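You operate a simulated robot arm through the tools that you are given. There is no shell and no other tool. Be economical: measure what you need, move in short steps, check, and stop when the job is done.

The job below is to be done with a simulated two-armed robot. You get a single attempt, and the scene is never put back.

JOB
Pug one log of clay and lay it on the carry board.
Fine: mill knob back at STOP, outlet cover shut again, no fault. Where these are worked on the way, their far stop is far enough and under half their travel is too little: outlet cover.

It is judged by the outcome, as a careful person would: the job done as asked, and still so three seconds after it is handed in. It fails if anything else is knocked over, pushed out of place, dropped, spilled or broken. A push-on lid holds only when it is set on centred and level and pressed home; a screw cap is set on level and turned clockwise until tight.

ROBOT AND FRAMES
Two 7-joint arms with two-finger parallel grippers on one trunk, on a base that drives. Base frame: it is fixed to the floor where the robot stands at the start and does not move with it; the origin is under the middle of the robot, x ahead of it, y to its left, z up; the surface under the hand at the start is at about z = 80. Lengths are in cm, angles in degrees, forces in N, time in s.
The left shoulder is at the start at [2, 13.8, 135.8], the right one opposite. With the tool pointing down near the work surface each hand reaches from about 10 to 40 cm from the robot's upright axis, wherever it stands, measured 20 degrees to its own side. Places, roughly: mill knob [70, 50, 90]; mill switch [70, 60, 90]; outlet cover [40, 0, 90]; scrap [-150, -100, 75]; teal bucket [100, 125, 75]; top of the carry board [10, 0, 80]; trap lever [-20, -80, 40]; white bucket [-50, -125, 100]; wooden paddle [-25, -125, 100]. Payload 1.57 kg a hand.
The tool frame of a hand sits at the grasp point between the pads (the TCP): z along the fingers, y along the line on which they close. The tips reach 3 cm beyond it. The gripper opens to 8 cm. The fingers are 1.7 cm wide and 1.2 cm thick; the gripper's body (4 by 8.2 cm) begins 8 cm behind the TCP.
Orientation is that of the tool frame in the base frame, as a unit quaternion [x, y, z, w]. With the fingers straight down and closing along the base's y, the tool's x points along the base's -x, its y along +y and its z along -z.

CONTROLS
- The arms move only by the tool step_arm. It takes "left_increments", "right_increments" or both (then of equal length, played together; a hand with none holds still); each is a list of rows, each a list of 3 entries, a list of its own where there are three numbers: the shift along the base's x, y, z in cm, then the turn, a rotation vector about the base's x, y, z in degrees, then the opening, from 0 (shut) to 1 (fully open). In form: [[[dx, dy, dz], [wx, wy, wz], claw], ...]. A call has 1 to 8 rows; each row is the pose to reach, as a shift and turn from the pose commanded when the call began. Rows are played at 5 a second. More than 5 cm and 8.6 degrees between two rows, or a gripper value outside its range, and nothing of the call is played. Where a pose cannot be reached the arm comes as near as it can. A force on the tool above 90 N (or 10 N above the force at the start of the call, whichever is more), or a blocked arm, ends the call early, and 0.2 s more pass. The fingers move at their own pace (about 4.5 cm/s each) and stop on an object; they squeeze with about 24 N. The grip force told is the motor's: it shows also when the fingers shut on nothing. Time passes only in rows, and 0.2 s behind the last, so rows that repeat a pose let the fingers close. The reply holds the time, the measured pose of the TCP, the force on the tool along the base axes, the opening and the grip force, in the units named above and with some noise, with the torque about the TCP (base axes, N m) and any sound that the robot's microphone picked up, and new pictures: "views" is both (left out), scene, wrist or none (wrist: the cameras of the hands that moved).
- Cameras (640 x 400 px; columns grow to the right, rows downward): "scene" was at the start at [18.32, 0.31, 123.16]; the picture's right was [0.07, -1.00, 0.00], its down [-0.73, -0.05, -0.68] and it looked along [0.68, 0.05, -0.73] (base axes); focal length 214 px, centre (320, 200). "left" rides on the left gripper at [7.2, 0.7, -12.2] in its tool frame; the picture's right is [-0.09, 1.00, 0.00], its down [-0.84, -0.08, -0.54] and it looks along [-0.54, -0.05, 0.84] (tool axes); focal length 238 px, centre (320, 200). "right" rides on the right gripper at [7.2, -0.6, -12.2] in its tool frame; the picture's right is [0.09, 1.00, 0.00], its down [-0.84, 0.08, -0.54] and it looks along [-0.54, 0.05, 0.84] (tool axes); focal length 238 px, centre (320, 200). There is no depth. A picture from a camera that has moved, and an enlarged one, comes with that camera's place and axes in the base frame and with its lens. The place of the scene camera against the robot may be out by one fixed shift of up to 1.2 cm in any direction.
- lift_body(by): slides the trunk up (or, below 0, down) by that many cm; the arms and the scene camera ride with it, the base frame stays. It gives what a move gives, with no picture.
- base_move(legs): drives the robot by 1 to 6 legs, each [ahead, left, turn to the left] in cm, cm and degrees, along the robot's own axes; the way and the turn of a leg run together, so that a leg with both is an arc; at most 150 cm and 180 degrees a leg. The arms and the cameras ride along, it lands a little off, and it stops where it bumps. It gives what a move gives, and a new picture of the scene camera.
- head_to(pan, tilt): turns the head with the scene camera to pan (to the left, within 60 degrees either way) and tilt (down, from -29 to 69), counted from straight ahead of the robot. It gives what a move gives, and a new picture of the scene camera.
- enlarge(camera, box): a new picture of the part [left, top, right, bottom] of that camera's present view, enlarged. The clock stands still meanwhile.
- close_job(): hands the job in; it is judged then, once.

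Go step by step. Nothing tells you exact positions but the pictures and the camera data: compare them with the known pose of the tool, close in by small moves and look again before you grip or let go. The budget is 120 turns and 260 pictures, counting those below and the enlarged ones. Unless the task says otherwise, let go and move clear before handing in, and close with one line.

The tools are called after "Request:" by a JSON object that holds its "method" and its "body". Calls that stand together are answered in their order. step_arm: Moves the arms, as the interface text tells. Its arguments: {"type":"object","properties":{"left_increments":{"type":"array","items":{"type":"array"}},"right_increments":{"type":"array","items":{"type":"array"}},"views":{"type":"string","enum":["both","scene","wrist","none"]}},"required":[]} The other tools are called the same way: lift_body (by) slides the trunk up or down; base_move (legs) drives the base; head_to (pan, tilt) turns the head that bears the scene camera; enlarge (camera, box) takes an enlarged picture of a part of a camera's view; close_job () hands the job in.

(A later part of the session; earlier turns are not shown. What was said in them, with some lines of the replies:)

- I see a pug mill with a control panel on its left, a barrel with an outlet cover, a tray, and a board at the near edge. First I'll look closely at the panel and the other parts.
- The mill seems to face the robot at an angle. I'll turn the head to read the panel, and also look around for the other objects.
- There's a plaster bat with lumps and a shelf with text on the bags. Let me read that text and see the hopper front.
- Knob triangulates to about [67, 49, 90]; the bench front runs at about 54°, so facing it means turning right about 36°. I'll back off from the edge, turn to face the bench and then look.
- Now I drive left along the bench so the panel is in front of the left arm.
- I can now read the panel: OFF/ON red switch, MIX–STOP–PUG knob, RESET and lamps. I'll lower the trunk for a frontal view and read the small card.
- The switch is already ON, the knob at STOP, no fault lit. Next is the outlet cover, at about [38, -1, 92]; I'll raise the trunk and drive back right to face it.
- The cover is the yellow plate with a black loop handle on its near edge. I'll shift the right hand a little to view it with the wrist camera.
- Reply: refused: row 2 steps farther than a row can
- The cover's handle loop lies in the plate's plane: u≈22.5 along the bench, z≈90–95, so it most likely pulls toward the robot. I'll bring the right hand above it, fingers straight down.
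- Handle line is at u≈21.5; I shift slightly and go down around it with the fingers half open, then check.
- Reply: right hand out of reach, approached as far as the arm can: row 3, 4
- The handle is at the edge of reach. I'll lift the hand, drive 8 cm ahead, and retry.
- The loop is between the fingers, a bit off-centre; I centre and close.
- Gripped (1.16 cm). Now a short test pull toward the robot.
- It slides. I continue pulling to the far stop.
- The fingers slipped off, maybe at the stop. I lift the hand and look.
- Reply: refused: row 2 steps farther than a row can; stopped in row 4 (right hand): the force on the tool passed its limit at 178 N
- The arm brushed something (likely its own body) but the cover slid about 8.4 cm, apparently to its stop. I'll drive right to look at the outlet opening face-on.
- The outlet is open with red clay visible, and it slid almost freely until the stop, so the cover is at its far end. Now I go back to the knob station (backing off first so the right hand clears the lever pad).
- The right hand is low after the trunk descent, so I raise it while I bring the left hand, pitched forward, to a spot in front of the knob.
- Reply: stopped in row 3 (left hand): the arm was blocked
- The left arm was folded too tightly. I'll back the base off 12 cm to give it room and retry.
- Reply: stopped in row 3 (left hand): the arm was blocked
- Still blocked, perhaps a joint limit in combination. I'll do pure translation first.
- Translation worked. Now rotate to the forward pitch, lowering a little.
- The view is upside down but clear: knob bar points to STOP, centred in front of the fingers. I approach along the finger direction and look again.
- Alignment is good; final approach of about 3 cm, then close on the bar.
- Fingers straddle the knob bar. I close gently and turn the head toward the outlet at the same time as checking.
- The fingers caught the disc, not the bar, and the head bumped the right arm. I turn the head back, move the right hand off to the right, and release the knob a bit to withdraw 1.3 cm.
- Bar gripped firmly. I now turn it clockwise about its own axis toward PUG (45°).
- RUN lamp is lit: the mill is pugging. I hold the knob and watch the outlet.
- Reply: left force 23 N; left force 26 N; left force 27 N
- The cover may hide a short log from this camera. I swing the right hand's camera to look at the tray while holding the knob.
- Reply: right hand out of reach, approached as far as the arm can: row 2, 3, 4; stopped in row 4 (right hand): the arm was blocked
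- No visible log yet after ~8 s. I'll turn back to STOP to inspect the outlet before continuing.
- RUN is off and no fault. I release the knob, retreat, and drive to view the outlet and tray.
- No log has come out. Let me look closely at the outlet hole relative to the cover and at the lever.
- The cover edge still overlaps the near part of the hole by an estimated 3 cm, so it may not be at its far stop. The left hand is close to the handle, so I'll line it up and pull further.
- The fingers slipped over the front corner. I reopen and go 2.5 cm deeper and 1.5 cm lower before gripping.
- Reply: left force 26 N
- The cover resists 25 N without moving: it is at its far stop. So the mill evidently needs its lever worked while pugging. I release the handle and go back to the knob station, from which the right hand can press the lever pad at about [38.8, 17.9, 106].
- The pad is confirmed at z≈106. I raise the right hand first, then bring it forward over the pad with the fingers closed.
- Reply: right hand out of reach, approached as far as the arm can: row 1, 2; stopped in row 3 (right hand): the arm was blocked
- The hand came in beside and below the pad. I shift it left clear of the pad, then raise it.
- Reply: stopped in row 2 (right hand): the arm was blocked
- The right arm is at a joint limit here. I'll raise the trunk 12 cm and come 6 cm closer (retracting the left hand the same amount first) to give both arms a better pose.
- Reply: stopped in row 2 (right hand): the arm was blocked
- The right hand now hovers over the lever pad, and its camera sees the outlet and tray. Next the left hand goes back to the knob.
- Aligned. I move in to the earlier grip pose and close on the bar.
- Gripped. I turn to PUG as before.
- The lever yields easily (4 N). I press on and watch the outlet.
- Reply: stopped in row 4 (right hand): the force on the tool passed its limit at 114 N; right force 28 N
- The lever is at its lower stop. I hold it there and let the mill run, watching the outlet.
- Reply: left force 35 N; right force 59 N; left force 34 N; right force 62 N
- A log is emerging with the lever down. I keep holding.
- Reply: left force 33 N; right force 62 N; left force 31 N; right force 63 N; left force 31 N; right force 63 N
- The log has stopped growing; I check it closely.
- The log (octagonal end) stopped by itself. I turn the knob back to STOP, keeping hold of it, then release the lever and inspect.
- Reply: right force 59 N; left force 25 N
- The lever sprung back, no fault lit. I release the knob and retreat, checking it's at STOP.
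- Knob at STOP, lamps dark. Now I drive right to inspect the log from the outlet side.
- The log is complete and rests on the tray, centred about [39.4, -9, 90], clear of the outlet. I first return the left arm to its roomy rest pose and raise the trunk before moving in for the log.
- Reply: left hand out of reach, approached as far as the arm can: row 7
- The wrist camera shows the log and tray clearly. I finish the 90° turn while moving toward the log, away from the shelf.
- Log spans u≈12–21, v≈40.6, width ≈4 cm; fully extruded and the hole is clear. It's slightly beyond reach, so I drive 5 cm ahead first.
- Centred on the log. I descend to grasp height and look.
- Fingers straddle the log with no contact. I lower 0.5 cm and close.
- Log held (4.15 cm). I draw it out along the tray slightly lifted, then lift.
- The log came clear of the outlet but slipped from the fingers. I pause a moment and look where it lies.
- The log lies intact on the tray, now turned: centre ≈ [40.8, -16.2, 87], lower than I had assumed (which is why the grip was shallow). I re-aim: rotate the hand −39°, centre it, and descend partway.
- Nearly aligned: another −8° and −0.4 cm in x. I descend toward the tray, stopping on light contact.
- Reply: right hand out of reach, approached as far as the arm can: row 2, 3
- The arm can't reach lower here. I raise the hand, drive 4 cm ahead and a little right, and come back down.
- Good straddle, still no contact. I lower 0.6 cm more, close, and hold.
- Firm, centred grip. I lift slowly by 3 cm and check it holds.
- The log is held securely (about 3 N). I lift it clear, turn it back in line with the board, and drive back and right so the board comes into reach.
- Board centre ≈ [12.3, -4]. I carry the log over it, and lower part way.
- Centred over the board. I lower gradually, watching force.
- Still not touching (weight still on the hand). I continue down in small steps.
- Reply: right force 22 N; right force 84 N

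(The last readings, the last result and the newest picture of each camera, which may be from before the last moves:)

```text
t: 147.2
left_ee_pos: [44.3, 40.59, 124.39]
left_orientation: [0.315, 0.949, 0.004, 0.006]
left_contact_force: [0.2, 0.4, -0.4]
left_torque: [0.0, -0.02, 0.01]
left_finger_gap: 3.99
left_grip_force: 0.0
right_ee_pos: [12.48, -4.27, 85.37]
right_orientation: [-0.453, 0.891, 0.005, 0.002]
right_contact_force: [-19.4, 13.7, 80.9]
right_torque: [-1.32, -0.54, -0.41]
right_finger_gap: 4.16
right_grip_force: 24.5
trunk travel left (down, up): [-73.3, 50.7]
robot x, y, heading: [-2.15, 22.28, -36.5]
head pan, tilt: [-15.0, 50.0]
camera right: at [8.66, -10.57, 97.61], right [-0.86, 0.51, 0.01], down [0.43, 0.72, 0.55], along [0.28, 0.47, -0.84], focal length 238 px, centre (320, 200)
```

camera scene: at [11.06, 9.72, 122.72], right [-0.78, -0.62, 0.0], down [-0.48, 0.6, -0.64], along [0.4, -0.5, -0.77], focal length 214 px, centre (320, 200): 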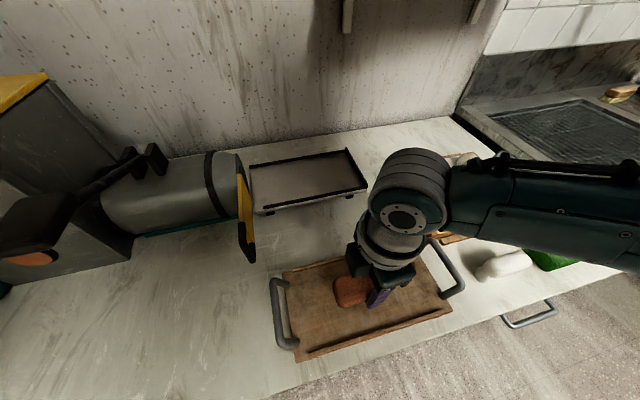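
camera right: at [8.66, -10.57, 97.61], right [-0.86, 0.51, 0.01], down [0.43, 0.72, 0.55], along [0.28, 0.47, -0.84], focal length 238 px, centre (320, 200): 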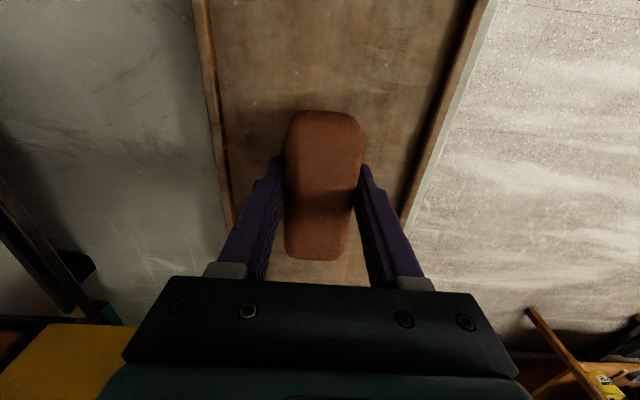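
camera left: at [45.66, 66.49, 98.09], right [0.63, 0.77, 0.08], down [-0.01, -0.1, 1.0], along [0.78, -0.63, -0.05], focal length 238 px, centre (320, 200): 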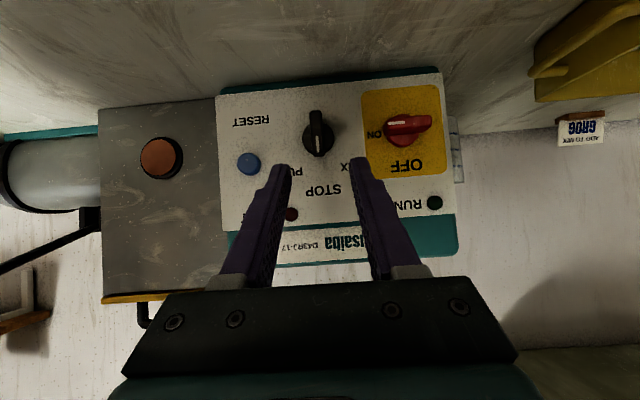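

It rests on the board (I pressed a bit hard); I ease up 0.8 cm worth, open the fingers gently and lift away.

Request:
{"method": "step_arm", "body": {"right_increments": [[[0, 0, 0.5], [0, 0, 0], 0], [[0, 0, 0.9], [0, 0, 0], 0.1], [[0, 0, 0.9], [0, 0, 0], 0.55], [[0, 0, 0.9], [0, 0, 0], 0.7], [[0, 0, 0.9], [0, 0, 0], 0.75], [[0, 0, 4], [0, 0, 0], 0.75], [[0, 0, 8.5], [0, 0, 0], 0.75], [[0, 0, 13], [0, 0, 0], 0.75]], "views": "both"}}

Request:
{"method": "enlarge", "body": {"camera": "scene", "box": [240, 200, 480, 380]}}

```text
t: 149.1
left_ee_pos: [44.37, 40.73, 124.5]
left_orientation: [0.314, 0.949, 0.003, 0.007]
left_contact_force: [0.0, 0.0, -0.8]
left_torque: [0.01, 0.0, -0.01]
left_finger_gap: 3.97
left_grip_force: 0.1
right_ee_pos: [12.31, -3.67, 97.97]
right_orientation: [-0.453, 0.891, 0.005, -0.001]
right_contact_force: [0.2, 0.0, 0.5]
right_torque: [0.04, 0.01, 0.01]
right_finger_gap: 6.01
right_grip_force: 0.0
trunk travel left (down, up): [-73.3, 50.7]
robot x, y, heading: [-2.48, 21.99, -36.3]
head pan, tilt: [-15.0, 50.0]
camera scene: at [11.06, 9.71, 122.72], right [-0.78, -0.62, 0.0], down [-0.48, 0.6, -0.64], along [0.4, -0.5, -0.77], focal length 214 px, centre (320, 200)
camera right: at [8.69, -10.12, 110.28], right [-0.86, 0.51, 0.01], down [0.43, 0.72, 0.55], along [0.27, 0.47, -0.84], focal length 238 px, centre (320, 200)
```

scene: 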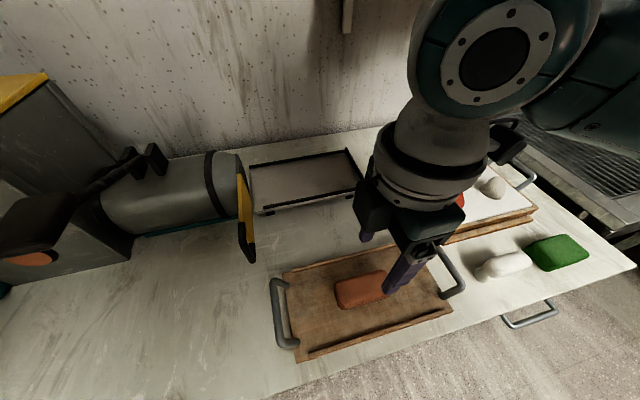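
right: 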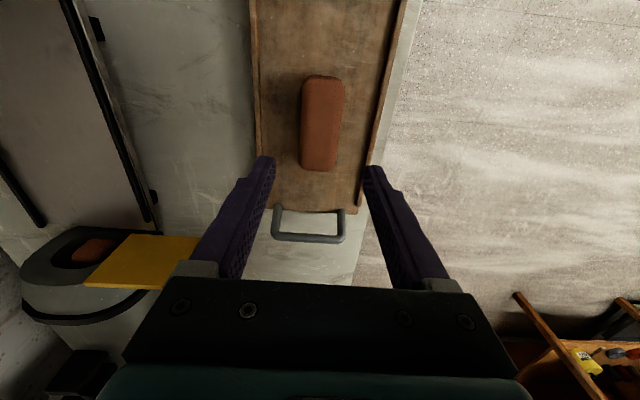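

```text
2.22 times, centred on (360, 290) of scene
camera zoom: at [11.06, 9.71, 122.72], right [-0.78, -0.62, 0.0], down [-0.48, 0.6, -0.64], along [0.4, -0.5, -0.77], focal length 477 px, centre (231, 0)
```

zoom: 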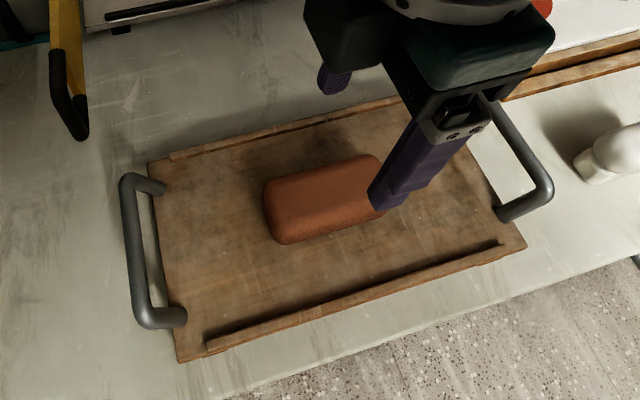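

The log lies flat and centred on the board. Now to shut the cover: I raise the right hand, close its fingers, and reposition the base.

Request:
{"method": "step_arm", "body": {"right_increments": [[[0, 0, 4.5], [0, 0, 0], 0.7], [[0, 0, 9], [0, 0, 0], 0.3], [[0, 0, 13], [0, 0, 0], 0]], "views": "none"}}

Request:
{"method": "base_move", "body": {"legs": [[0, 15, 0], [7, 0, 0]]}}

Request:
{"method": "head_to", "body": {"pan": 0, "tilt": 50}}

```text
t: 149.8
left_ee_pos: [44.38, 40.62, 124.55]
left_orientation: [0.313, 0.95, 0.004, 0.007]
left_contact_force: [0.1, -0.4, -0.4]
left_torque: [-0.03, 0.0, -0.01]
left_finger_gap: 3.99
left_grip_force: 0.1
right_ee_pos: [12.29, -3.89, 110.82]
right_orientation: [-0.452, 0.892, 0.006, 0.0]
right_contact_force: [0.3, -0.8, 0.1]
right_torque: [0.01, 0.01, 0.03]
right_finger_gap: 0.55
right_grip_force: 0.1
trunk travel left (down, up): [-73.3, 50.7]
robot x, y, heading: [-2.41, 21.87, -36.4]
head pan, tilt: [-15.0, 50.0]
```

```text
t: 151.8
left_ee_pos: [58.72, 48.64, 124.37]
left_orientation: [0.313, 0.95, 0.003, 0.007]
left_contact_force: [0.3, 0.3, 0.5]
left_torque: [-0.02, 0.0, 0.03]
left_finger_gap: 4.03
left_grip_force: 0.1
right_ee_pos: [26.58, 3.97, 110.72]
right_orientation: [-0.453, 0.892, 0.006, 0.0]
right_contact_force: [-0.4, 0.4, 1.5]
right_torque: [0.0, 0.01, 0.01]
right_finger_gap: 0.0
right_grip_force: 21.0
trunk travel left (down, up): [-73.3, 50.7]
robot x, y, heading: [12.16, 29.82, -36.4]
head pan, tilt: [-15.0, 50.0]
camera scene: at [25.3, 17.66, 122.72], right [-0.78, -0.62, 0.0], down [-0.48, 0.6, -0.64], along [0.4, -0.5, -0.77], focal length 214 px, centre (320, 200)
```

scene: 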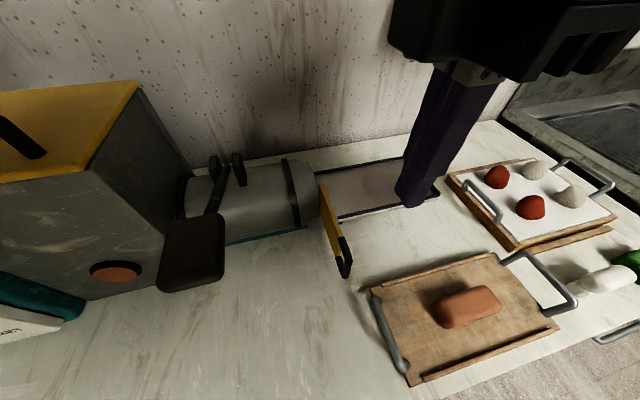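

```text
t: 152.6
left_ee_pos: [58.73, 48.72, 124.42]
left_orientation: [0.314, 0.949, 0.005, 0.007]
left_contact_force: [-0.5, -0.2, 1.1]
left_torque: [0.03, 0.0, -0.01]
left_finger_gap: 3.99
left_grip_force: 0.0
right_ee_pos: [26.57, 3.95, 110.79]
right_orientation: [-0.452, 0.892, 0.007, 0.0]
right_contact_force: [0.1, 0.7, -0.1]
right_torque: [0.03, 0.0, 0.04]
right_finger_gap: 0.02
right_grip_force: 21.8
trunk travel left (down, up): [-73.3, 50.7]
robot x, y, heading: [12.09, 29.85, -36.6]
head pan, tilt: [0.0, 50.0]
camera scene: at [26.69, 19.1, 122.72], right [-0.59, -0.8, 0.0], down [-0.62, 0.45, -0.64], along [0.52, -0.38, -0.77], focal length 214 px, centre (320, 200)
```

scene: 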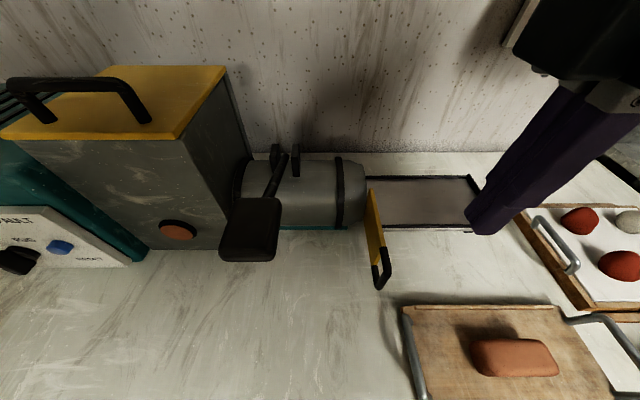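

I line the closed fingers up on the robot side of the cover handle and lower them.

Request:
{"method": "step_arm", "body": {"right_increments": [[[-0.8, 3.95, -1], [0, 0, 0], 0], [[-0.8, 3.95, -5.5], [0, 0, 0], 0], [[-0.8, 3.95, -10], [0, 0, 0], 0], [[-0.8, 3.95, -14], [0, 0, 0], 0], [[-0.8, 3.95, -16.8], [0, 0, 0], 0]], "views": "both"}}

```text
t: 153.8
left_ee_pos: [58.67, 48.62, 124.52]
left_orientation: [0.314, 0.949, 0.004, 0.007]
left_contact_force: [0.3, -0.6, -0.1]
left_torque: [0.0, -0.01, 0.0]
left_finger_gap: 4.02
left_grip_force: 0.0
right_ee_pos: [25.85, 7.96, 93.71]
right_orientation: [-0.452, 0.892, 0.005, 0.001]
right_contact_force: [0.4, -0.2, 0.1]
right_torque: [0.0, -0.01, -0.01]
right_finger_gap: 0.0
right_grip_force: 21.4
trunk travel left (down, up): [-73.3, 50.7]
robot x, y, heading: [12.13, 29.79, -36.5]
head pan, tilt: [0.0, 50.0]
camera scene: at [26.69, 19.11, 122.73], right [-0.59, -0.81, 0.0], down [-0.62, 0.45, -0.64], along [0.52, -0.38, -0.77], focal length 214 px, centre (320, 200)
camera right: at [22.14, 1.69, 105.99], right [-0.86, 0.51, 0.01], down [0.43, 0.72, 0.55], along [0.27, 0.47, -0.84], focal length 238 px, centre (320, 200)
```

scene: 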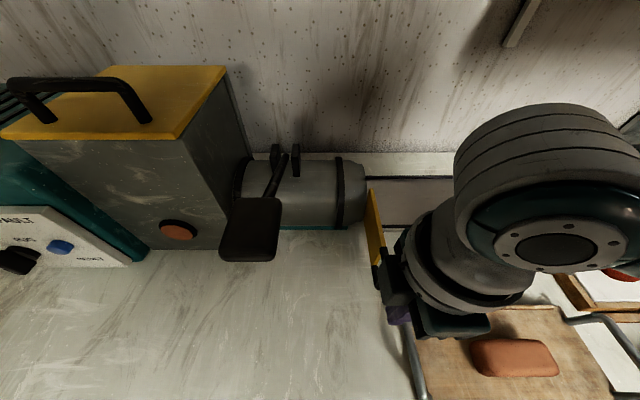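
right: 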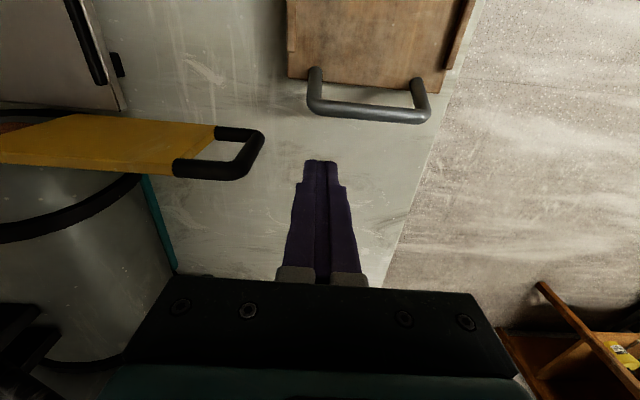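

Aligned. I push the cover closed along the bench-normal direction.

Request:
{"method": "step_arm", "body": {"right_increments": [[[1.2, -0.9, 0], [0, 0, 0], 0], [[2.4, -1.8, 0], [0, 0, 0], 0], [[3.6, -2.65, 0], [0, 0, 0], 0], [[4.8, -3.55, 0], [0, 0, 0], 0], [[6, -4.45, 0], [0, 0, 0], 0], [[7.2, -5.3, 0], [0, 0, 0], 0]], "views": "wrist"}}

```text
t: 155.2
left_ee_pos: [58.66, 48.65, 124.45]
left_orientation: [0.314, 0.949, 0.003, 0.006]
left_contact_force: [1.3, -0.7, -0.5]
left_torque: [0.0, -0.01, 0.02]
left_finger_gap: 3.99
left_grip_force: 0.1
right_ee_pos: [33.04, 2.71, 94.11]
right_orientation: [-0.452, 0.892, 0.006, 0.0]
right_contact_force: [-0.3, 0.5, -0.9]
right_torque: [0.03, 0.0, 0.03]
right_finger_gap: 0.02
right_grip_force: 21.2
trunk travel left (down, up): [-73.3, 50.7]
robot x, y, heading: [11.89, 29.78, -36.5]
head pan, tilt: [0.0, 50.0]
camera right: at [29.31, -3.63, 106.16], right [-0.86, 0.51, 0.01], down [0.43, 0.72, 0.55], along [0.27, 0.47, -0.84], focal length 238 px, centre (320, 200)
```

right: 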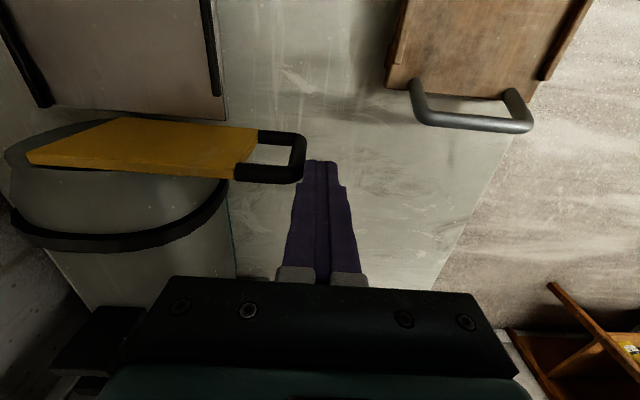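

Request:
{"method": "step_arm", "body": {"right_increments": [[[0.8, -0.6, 0], [0, 0, 0], 0], [[1.6, -1.2, 0], [0, 0, 0], 0], [[2.4, -1.8, 0], [0, 0, 0], 0], [[3.2, -2.4, 0], [0, 0, 0], 0], [[4, -2.95, 0], [0, 0, 0], 0]], "views": "wrist"}}

```text
t: 156.4
left_ee_pos: [58.33, 48.69, 124.24]
left_orientation: [0.315, 0.949, 0.004, 0.005]
left_contact_force: [0.5, -1.3, -0.8]
left_torque: [-0.01, 0.0, -0.02]
left_finger_gap: 4.03
left_grip_force: 0.1
right_ee_pos: [35.71, 0.75, 93.99]
right_orientation: [-0.453, 0.891, 0.026, -0.009]
right_contact_force: [-30.2, 15.1, 32.7]
right_torque: [0.05, 0.14, -0.04]
right_finger_gap: 0.0
right_grip_force: 21.0
trunk travel left (down, up): [-73.3, 50.7]
robot x, y, heading: [11.5, 29.9, -36.5]
head pan, tilt: [0.0, 50.0]
stopped in row 5 (right hand): the force on the tool passed its limit at 96 N (the readings are from after the stop); the commanded pose is now the measured one
camera right: at [32.34, -6.0, 106.09], right [-0.86, 0.51, 0.05], down [0.45, 0.7, 0.55], along [0.24, 0.5, -0.83], focal length 238 px, centre (320, 200)
```

right: 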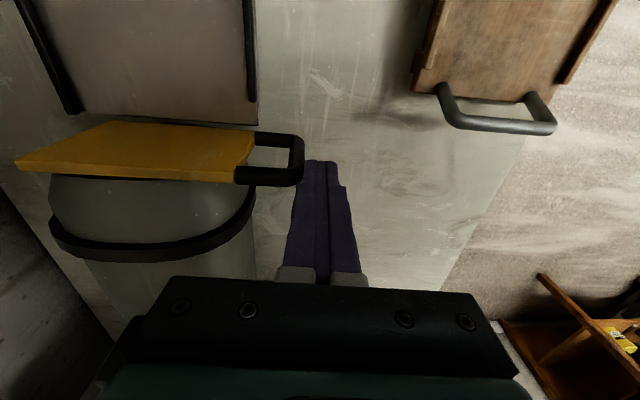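

The cover is back against its closed stop. I withdraw and raise the hand, then verify everything.

Request:
{"method": "step_arm", "body": {"right_increments": [[[-2.4, 1.8, 0], [0, 0, 0], 0], [[-4.8, 3.6, 1], [0, 0, 0], 0], [[-4.8, 3.6, 5.5], [0, 0, 0], 0], [[-4.8, 3.6, 10], [0, 0, 0], 0], [[-4.8, 3.6, 14.5], [0, 0, 0], 0]], "views": "none"}}

Request:
{"method": "base_move", "body": {"legs": [[-15, 0, 0], [0, -15, 0]]}}

Request:
{"method": "head_to", "body": {"pan": 15, "tilt": 35}}

Request:
{"method": "enlarge", "body": {"camera": "scene", "box": [160, 100, 480, 320]}}

```text
t: 157.6
left_ee_pos: [58.62, 48.6, 124.39]
left_orientation: [0.314, 0.949, 0.004, 0.007]
left_contact_force: [-0.1, -0.5, 0.7]
left_torque: [0.0, 0.0, 0.0]
left_finger_gap: 4.01
left_grip_force: 0.0
right_ee_pos: [31.64, 4.01, 108.48]
right_orientation: [-0.453, 0.891, 0.018, -0.004]
right_contact_force: [0.7, 0.3, 0.4]
right_torque: [0.02, -0.04, 0.0]
right_finger_gap: 0.03
right_grip_force: 21.6
trunk travel left (down, up): [-73.3, 50.7]
robot x, y, heading: [11.48, 29.61, -36.6]
head pan, tilt: [0.0, 50.0]
```

```text
t: 160.0
left_ee_pos: [37.54, 45.43, 124.38]
left_orientation: [0.316, 0.949, 0.005, 0.007]
left_contact_force: [0.6, 0.2, 0.0]
left_torque: [0.01, 0.01, -0.01]
left_finger_gap: 4.0
left_grip_force: 0.0
right_ee_pos: [10.54, 0.88, 108.37]
right_orientation: [-0.452, 0.892, 0.018, -0.004]
right_contact_force: [-0.1, -0.4, -1.4]
right_torque: [0.02, 0.02, 0.02]
right_finger_gap: 0.0
right_grip_force: 21.4
trunk travel left (down, up): [-73.3, 50.7]
robot x, y, heading: [-9.14, 26.85, -36.5]
head pan, tilt: [0.0, 50.0]
camera scene: at [5.48, 16.11, 122.72], right [-0.6, -0.8, 0.0], down [-0.61, 0.46, -0.64], along [0.52, -0.38, -0.77], focal length 214 px, centre (320, 200)
```

scene: 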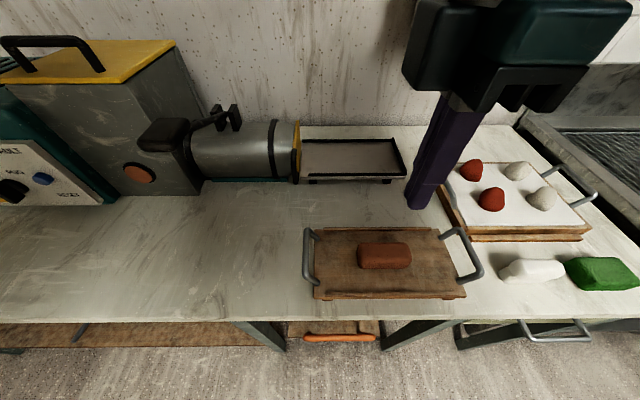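

```text
t: 160.7
left_ee_pos: [37.67, 45.47, 124.52]
left_orientation: [0.316, 0.949, 0.004, 0.007]
left_contact_force: [0.2, 0.3, 0.3]
left_torque: [0.0, -0.01, 0.03]
left_finger_gap: 3.98
left_grip_force: 0.1
right_ee_pos: [10.51, 0.89, 108.51]
right_orientation: [-0.451, 0.892, 0.018, -0.004]
right_contact_force: [-0.3, -0.4, -0.7]
right_torque: [0.01, 0.0, -0.01]
right_finger_gap: 0.0
right_grip_force: 21.2
trunk travel left (down, up): [-73.3, 50.7]
robot x, y, heading: [-9.01, 26.72, -36.6]
head pan, tilt: [15.0, 35.0]
camera scene: at [7.48, 17.45, 124.89], right [-0.37, -0.93, 0.0], down [-0.53, 0.21, -0.82], along [0.76, -0.3, -0.57], focal length 214 px, centre (320, 200)
```

scene: 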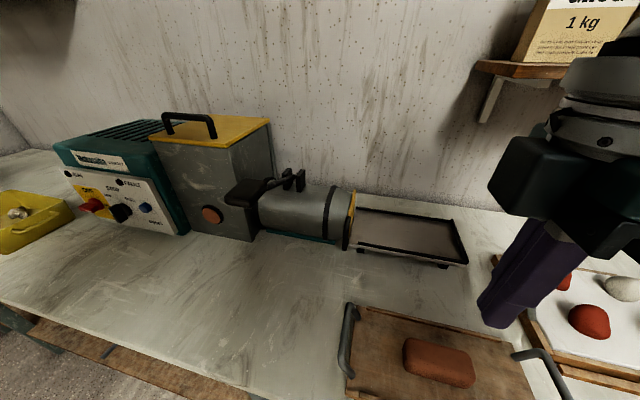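

```text
1.82 times, centred on (320, 210) of scene
camera zoom: at [7.48, 17.45, 124.89], right [-0.37, -0.93, 0.0], down [-0.53, 0.21, -0.82], along [0.76, -0.3, -0.57], focal length 390 px, centre (320, 182)
```

zoom: 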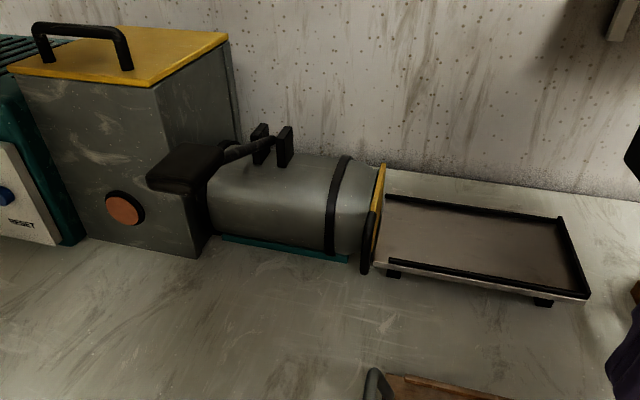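

The cover is shut. A last look at the panel and the log.

Request:
{"method": "enlarge", "body": {"camera": "scene", "box": [50, 140, 210, 250]}}

Request:
{"method": "enlarge", "body": {"camera": "scene", "box": [320, 180, 560, 400]}}

```text
3.64 times, centred on (130, 195) of scene
camera zoom: at [7.48, 17.45, 124.89], right [-0.37, -0.93, 0.0], down [-0.53, 0.21, -0.82], along [0.76, -0.3, -0.57], focal length 780 px, centre (1011, 218)
```

zoom: 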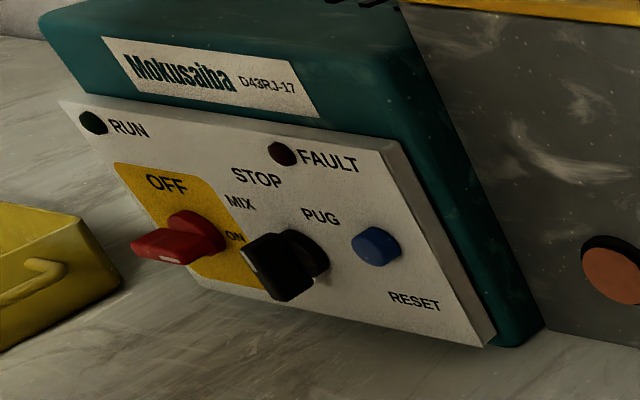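

```text
1.82 times, centred on (440, 290) of scene
camera zoom: at [7.48, 17.45, 124.89], right [-0.37, -0.93, 0.0], down [-0.53, 0.21, -0.82], along [0.76, -0.3, -0.57], focal length 390 px, centre (102, 36)
```

zoom: 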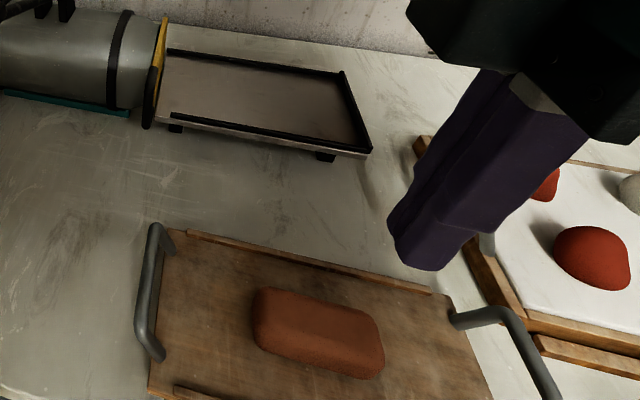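

Everything checks out: the knob is at STOP, the RUN and FAULT lamps are dark, the cover is shut, the log lies on the carry board, and both hands are clear. I'm handing the job in.

Request:
{"method": "close_job", "body": {}}

```text
The job is handed in.
```

One log of clay is pugged and lying on the carry board, the mill knob is back at STOP, the outlet cover is shut again, and the fault lamp stayed dark; on the first lift the log slipped from the gripper and fell a few centimetres back onto the outlet tray, looking undamaged.
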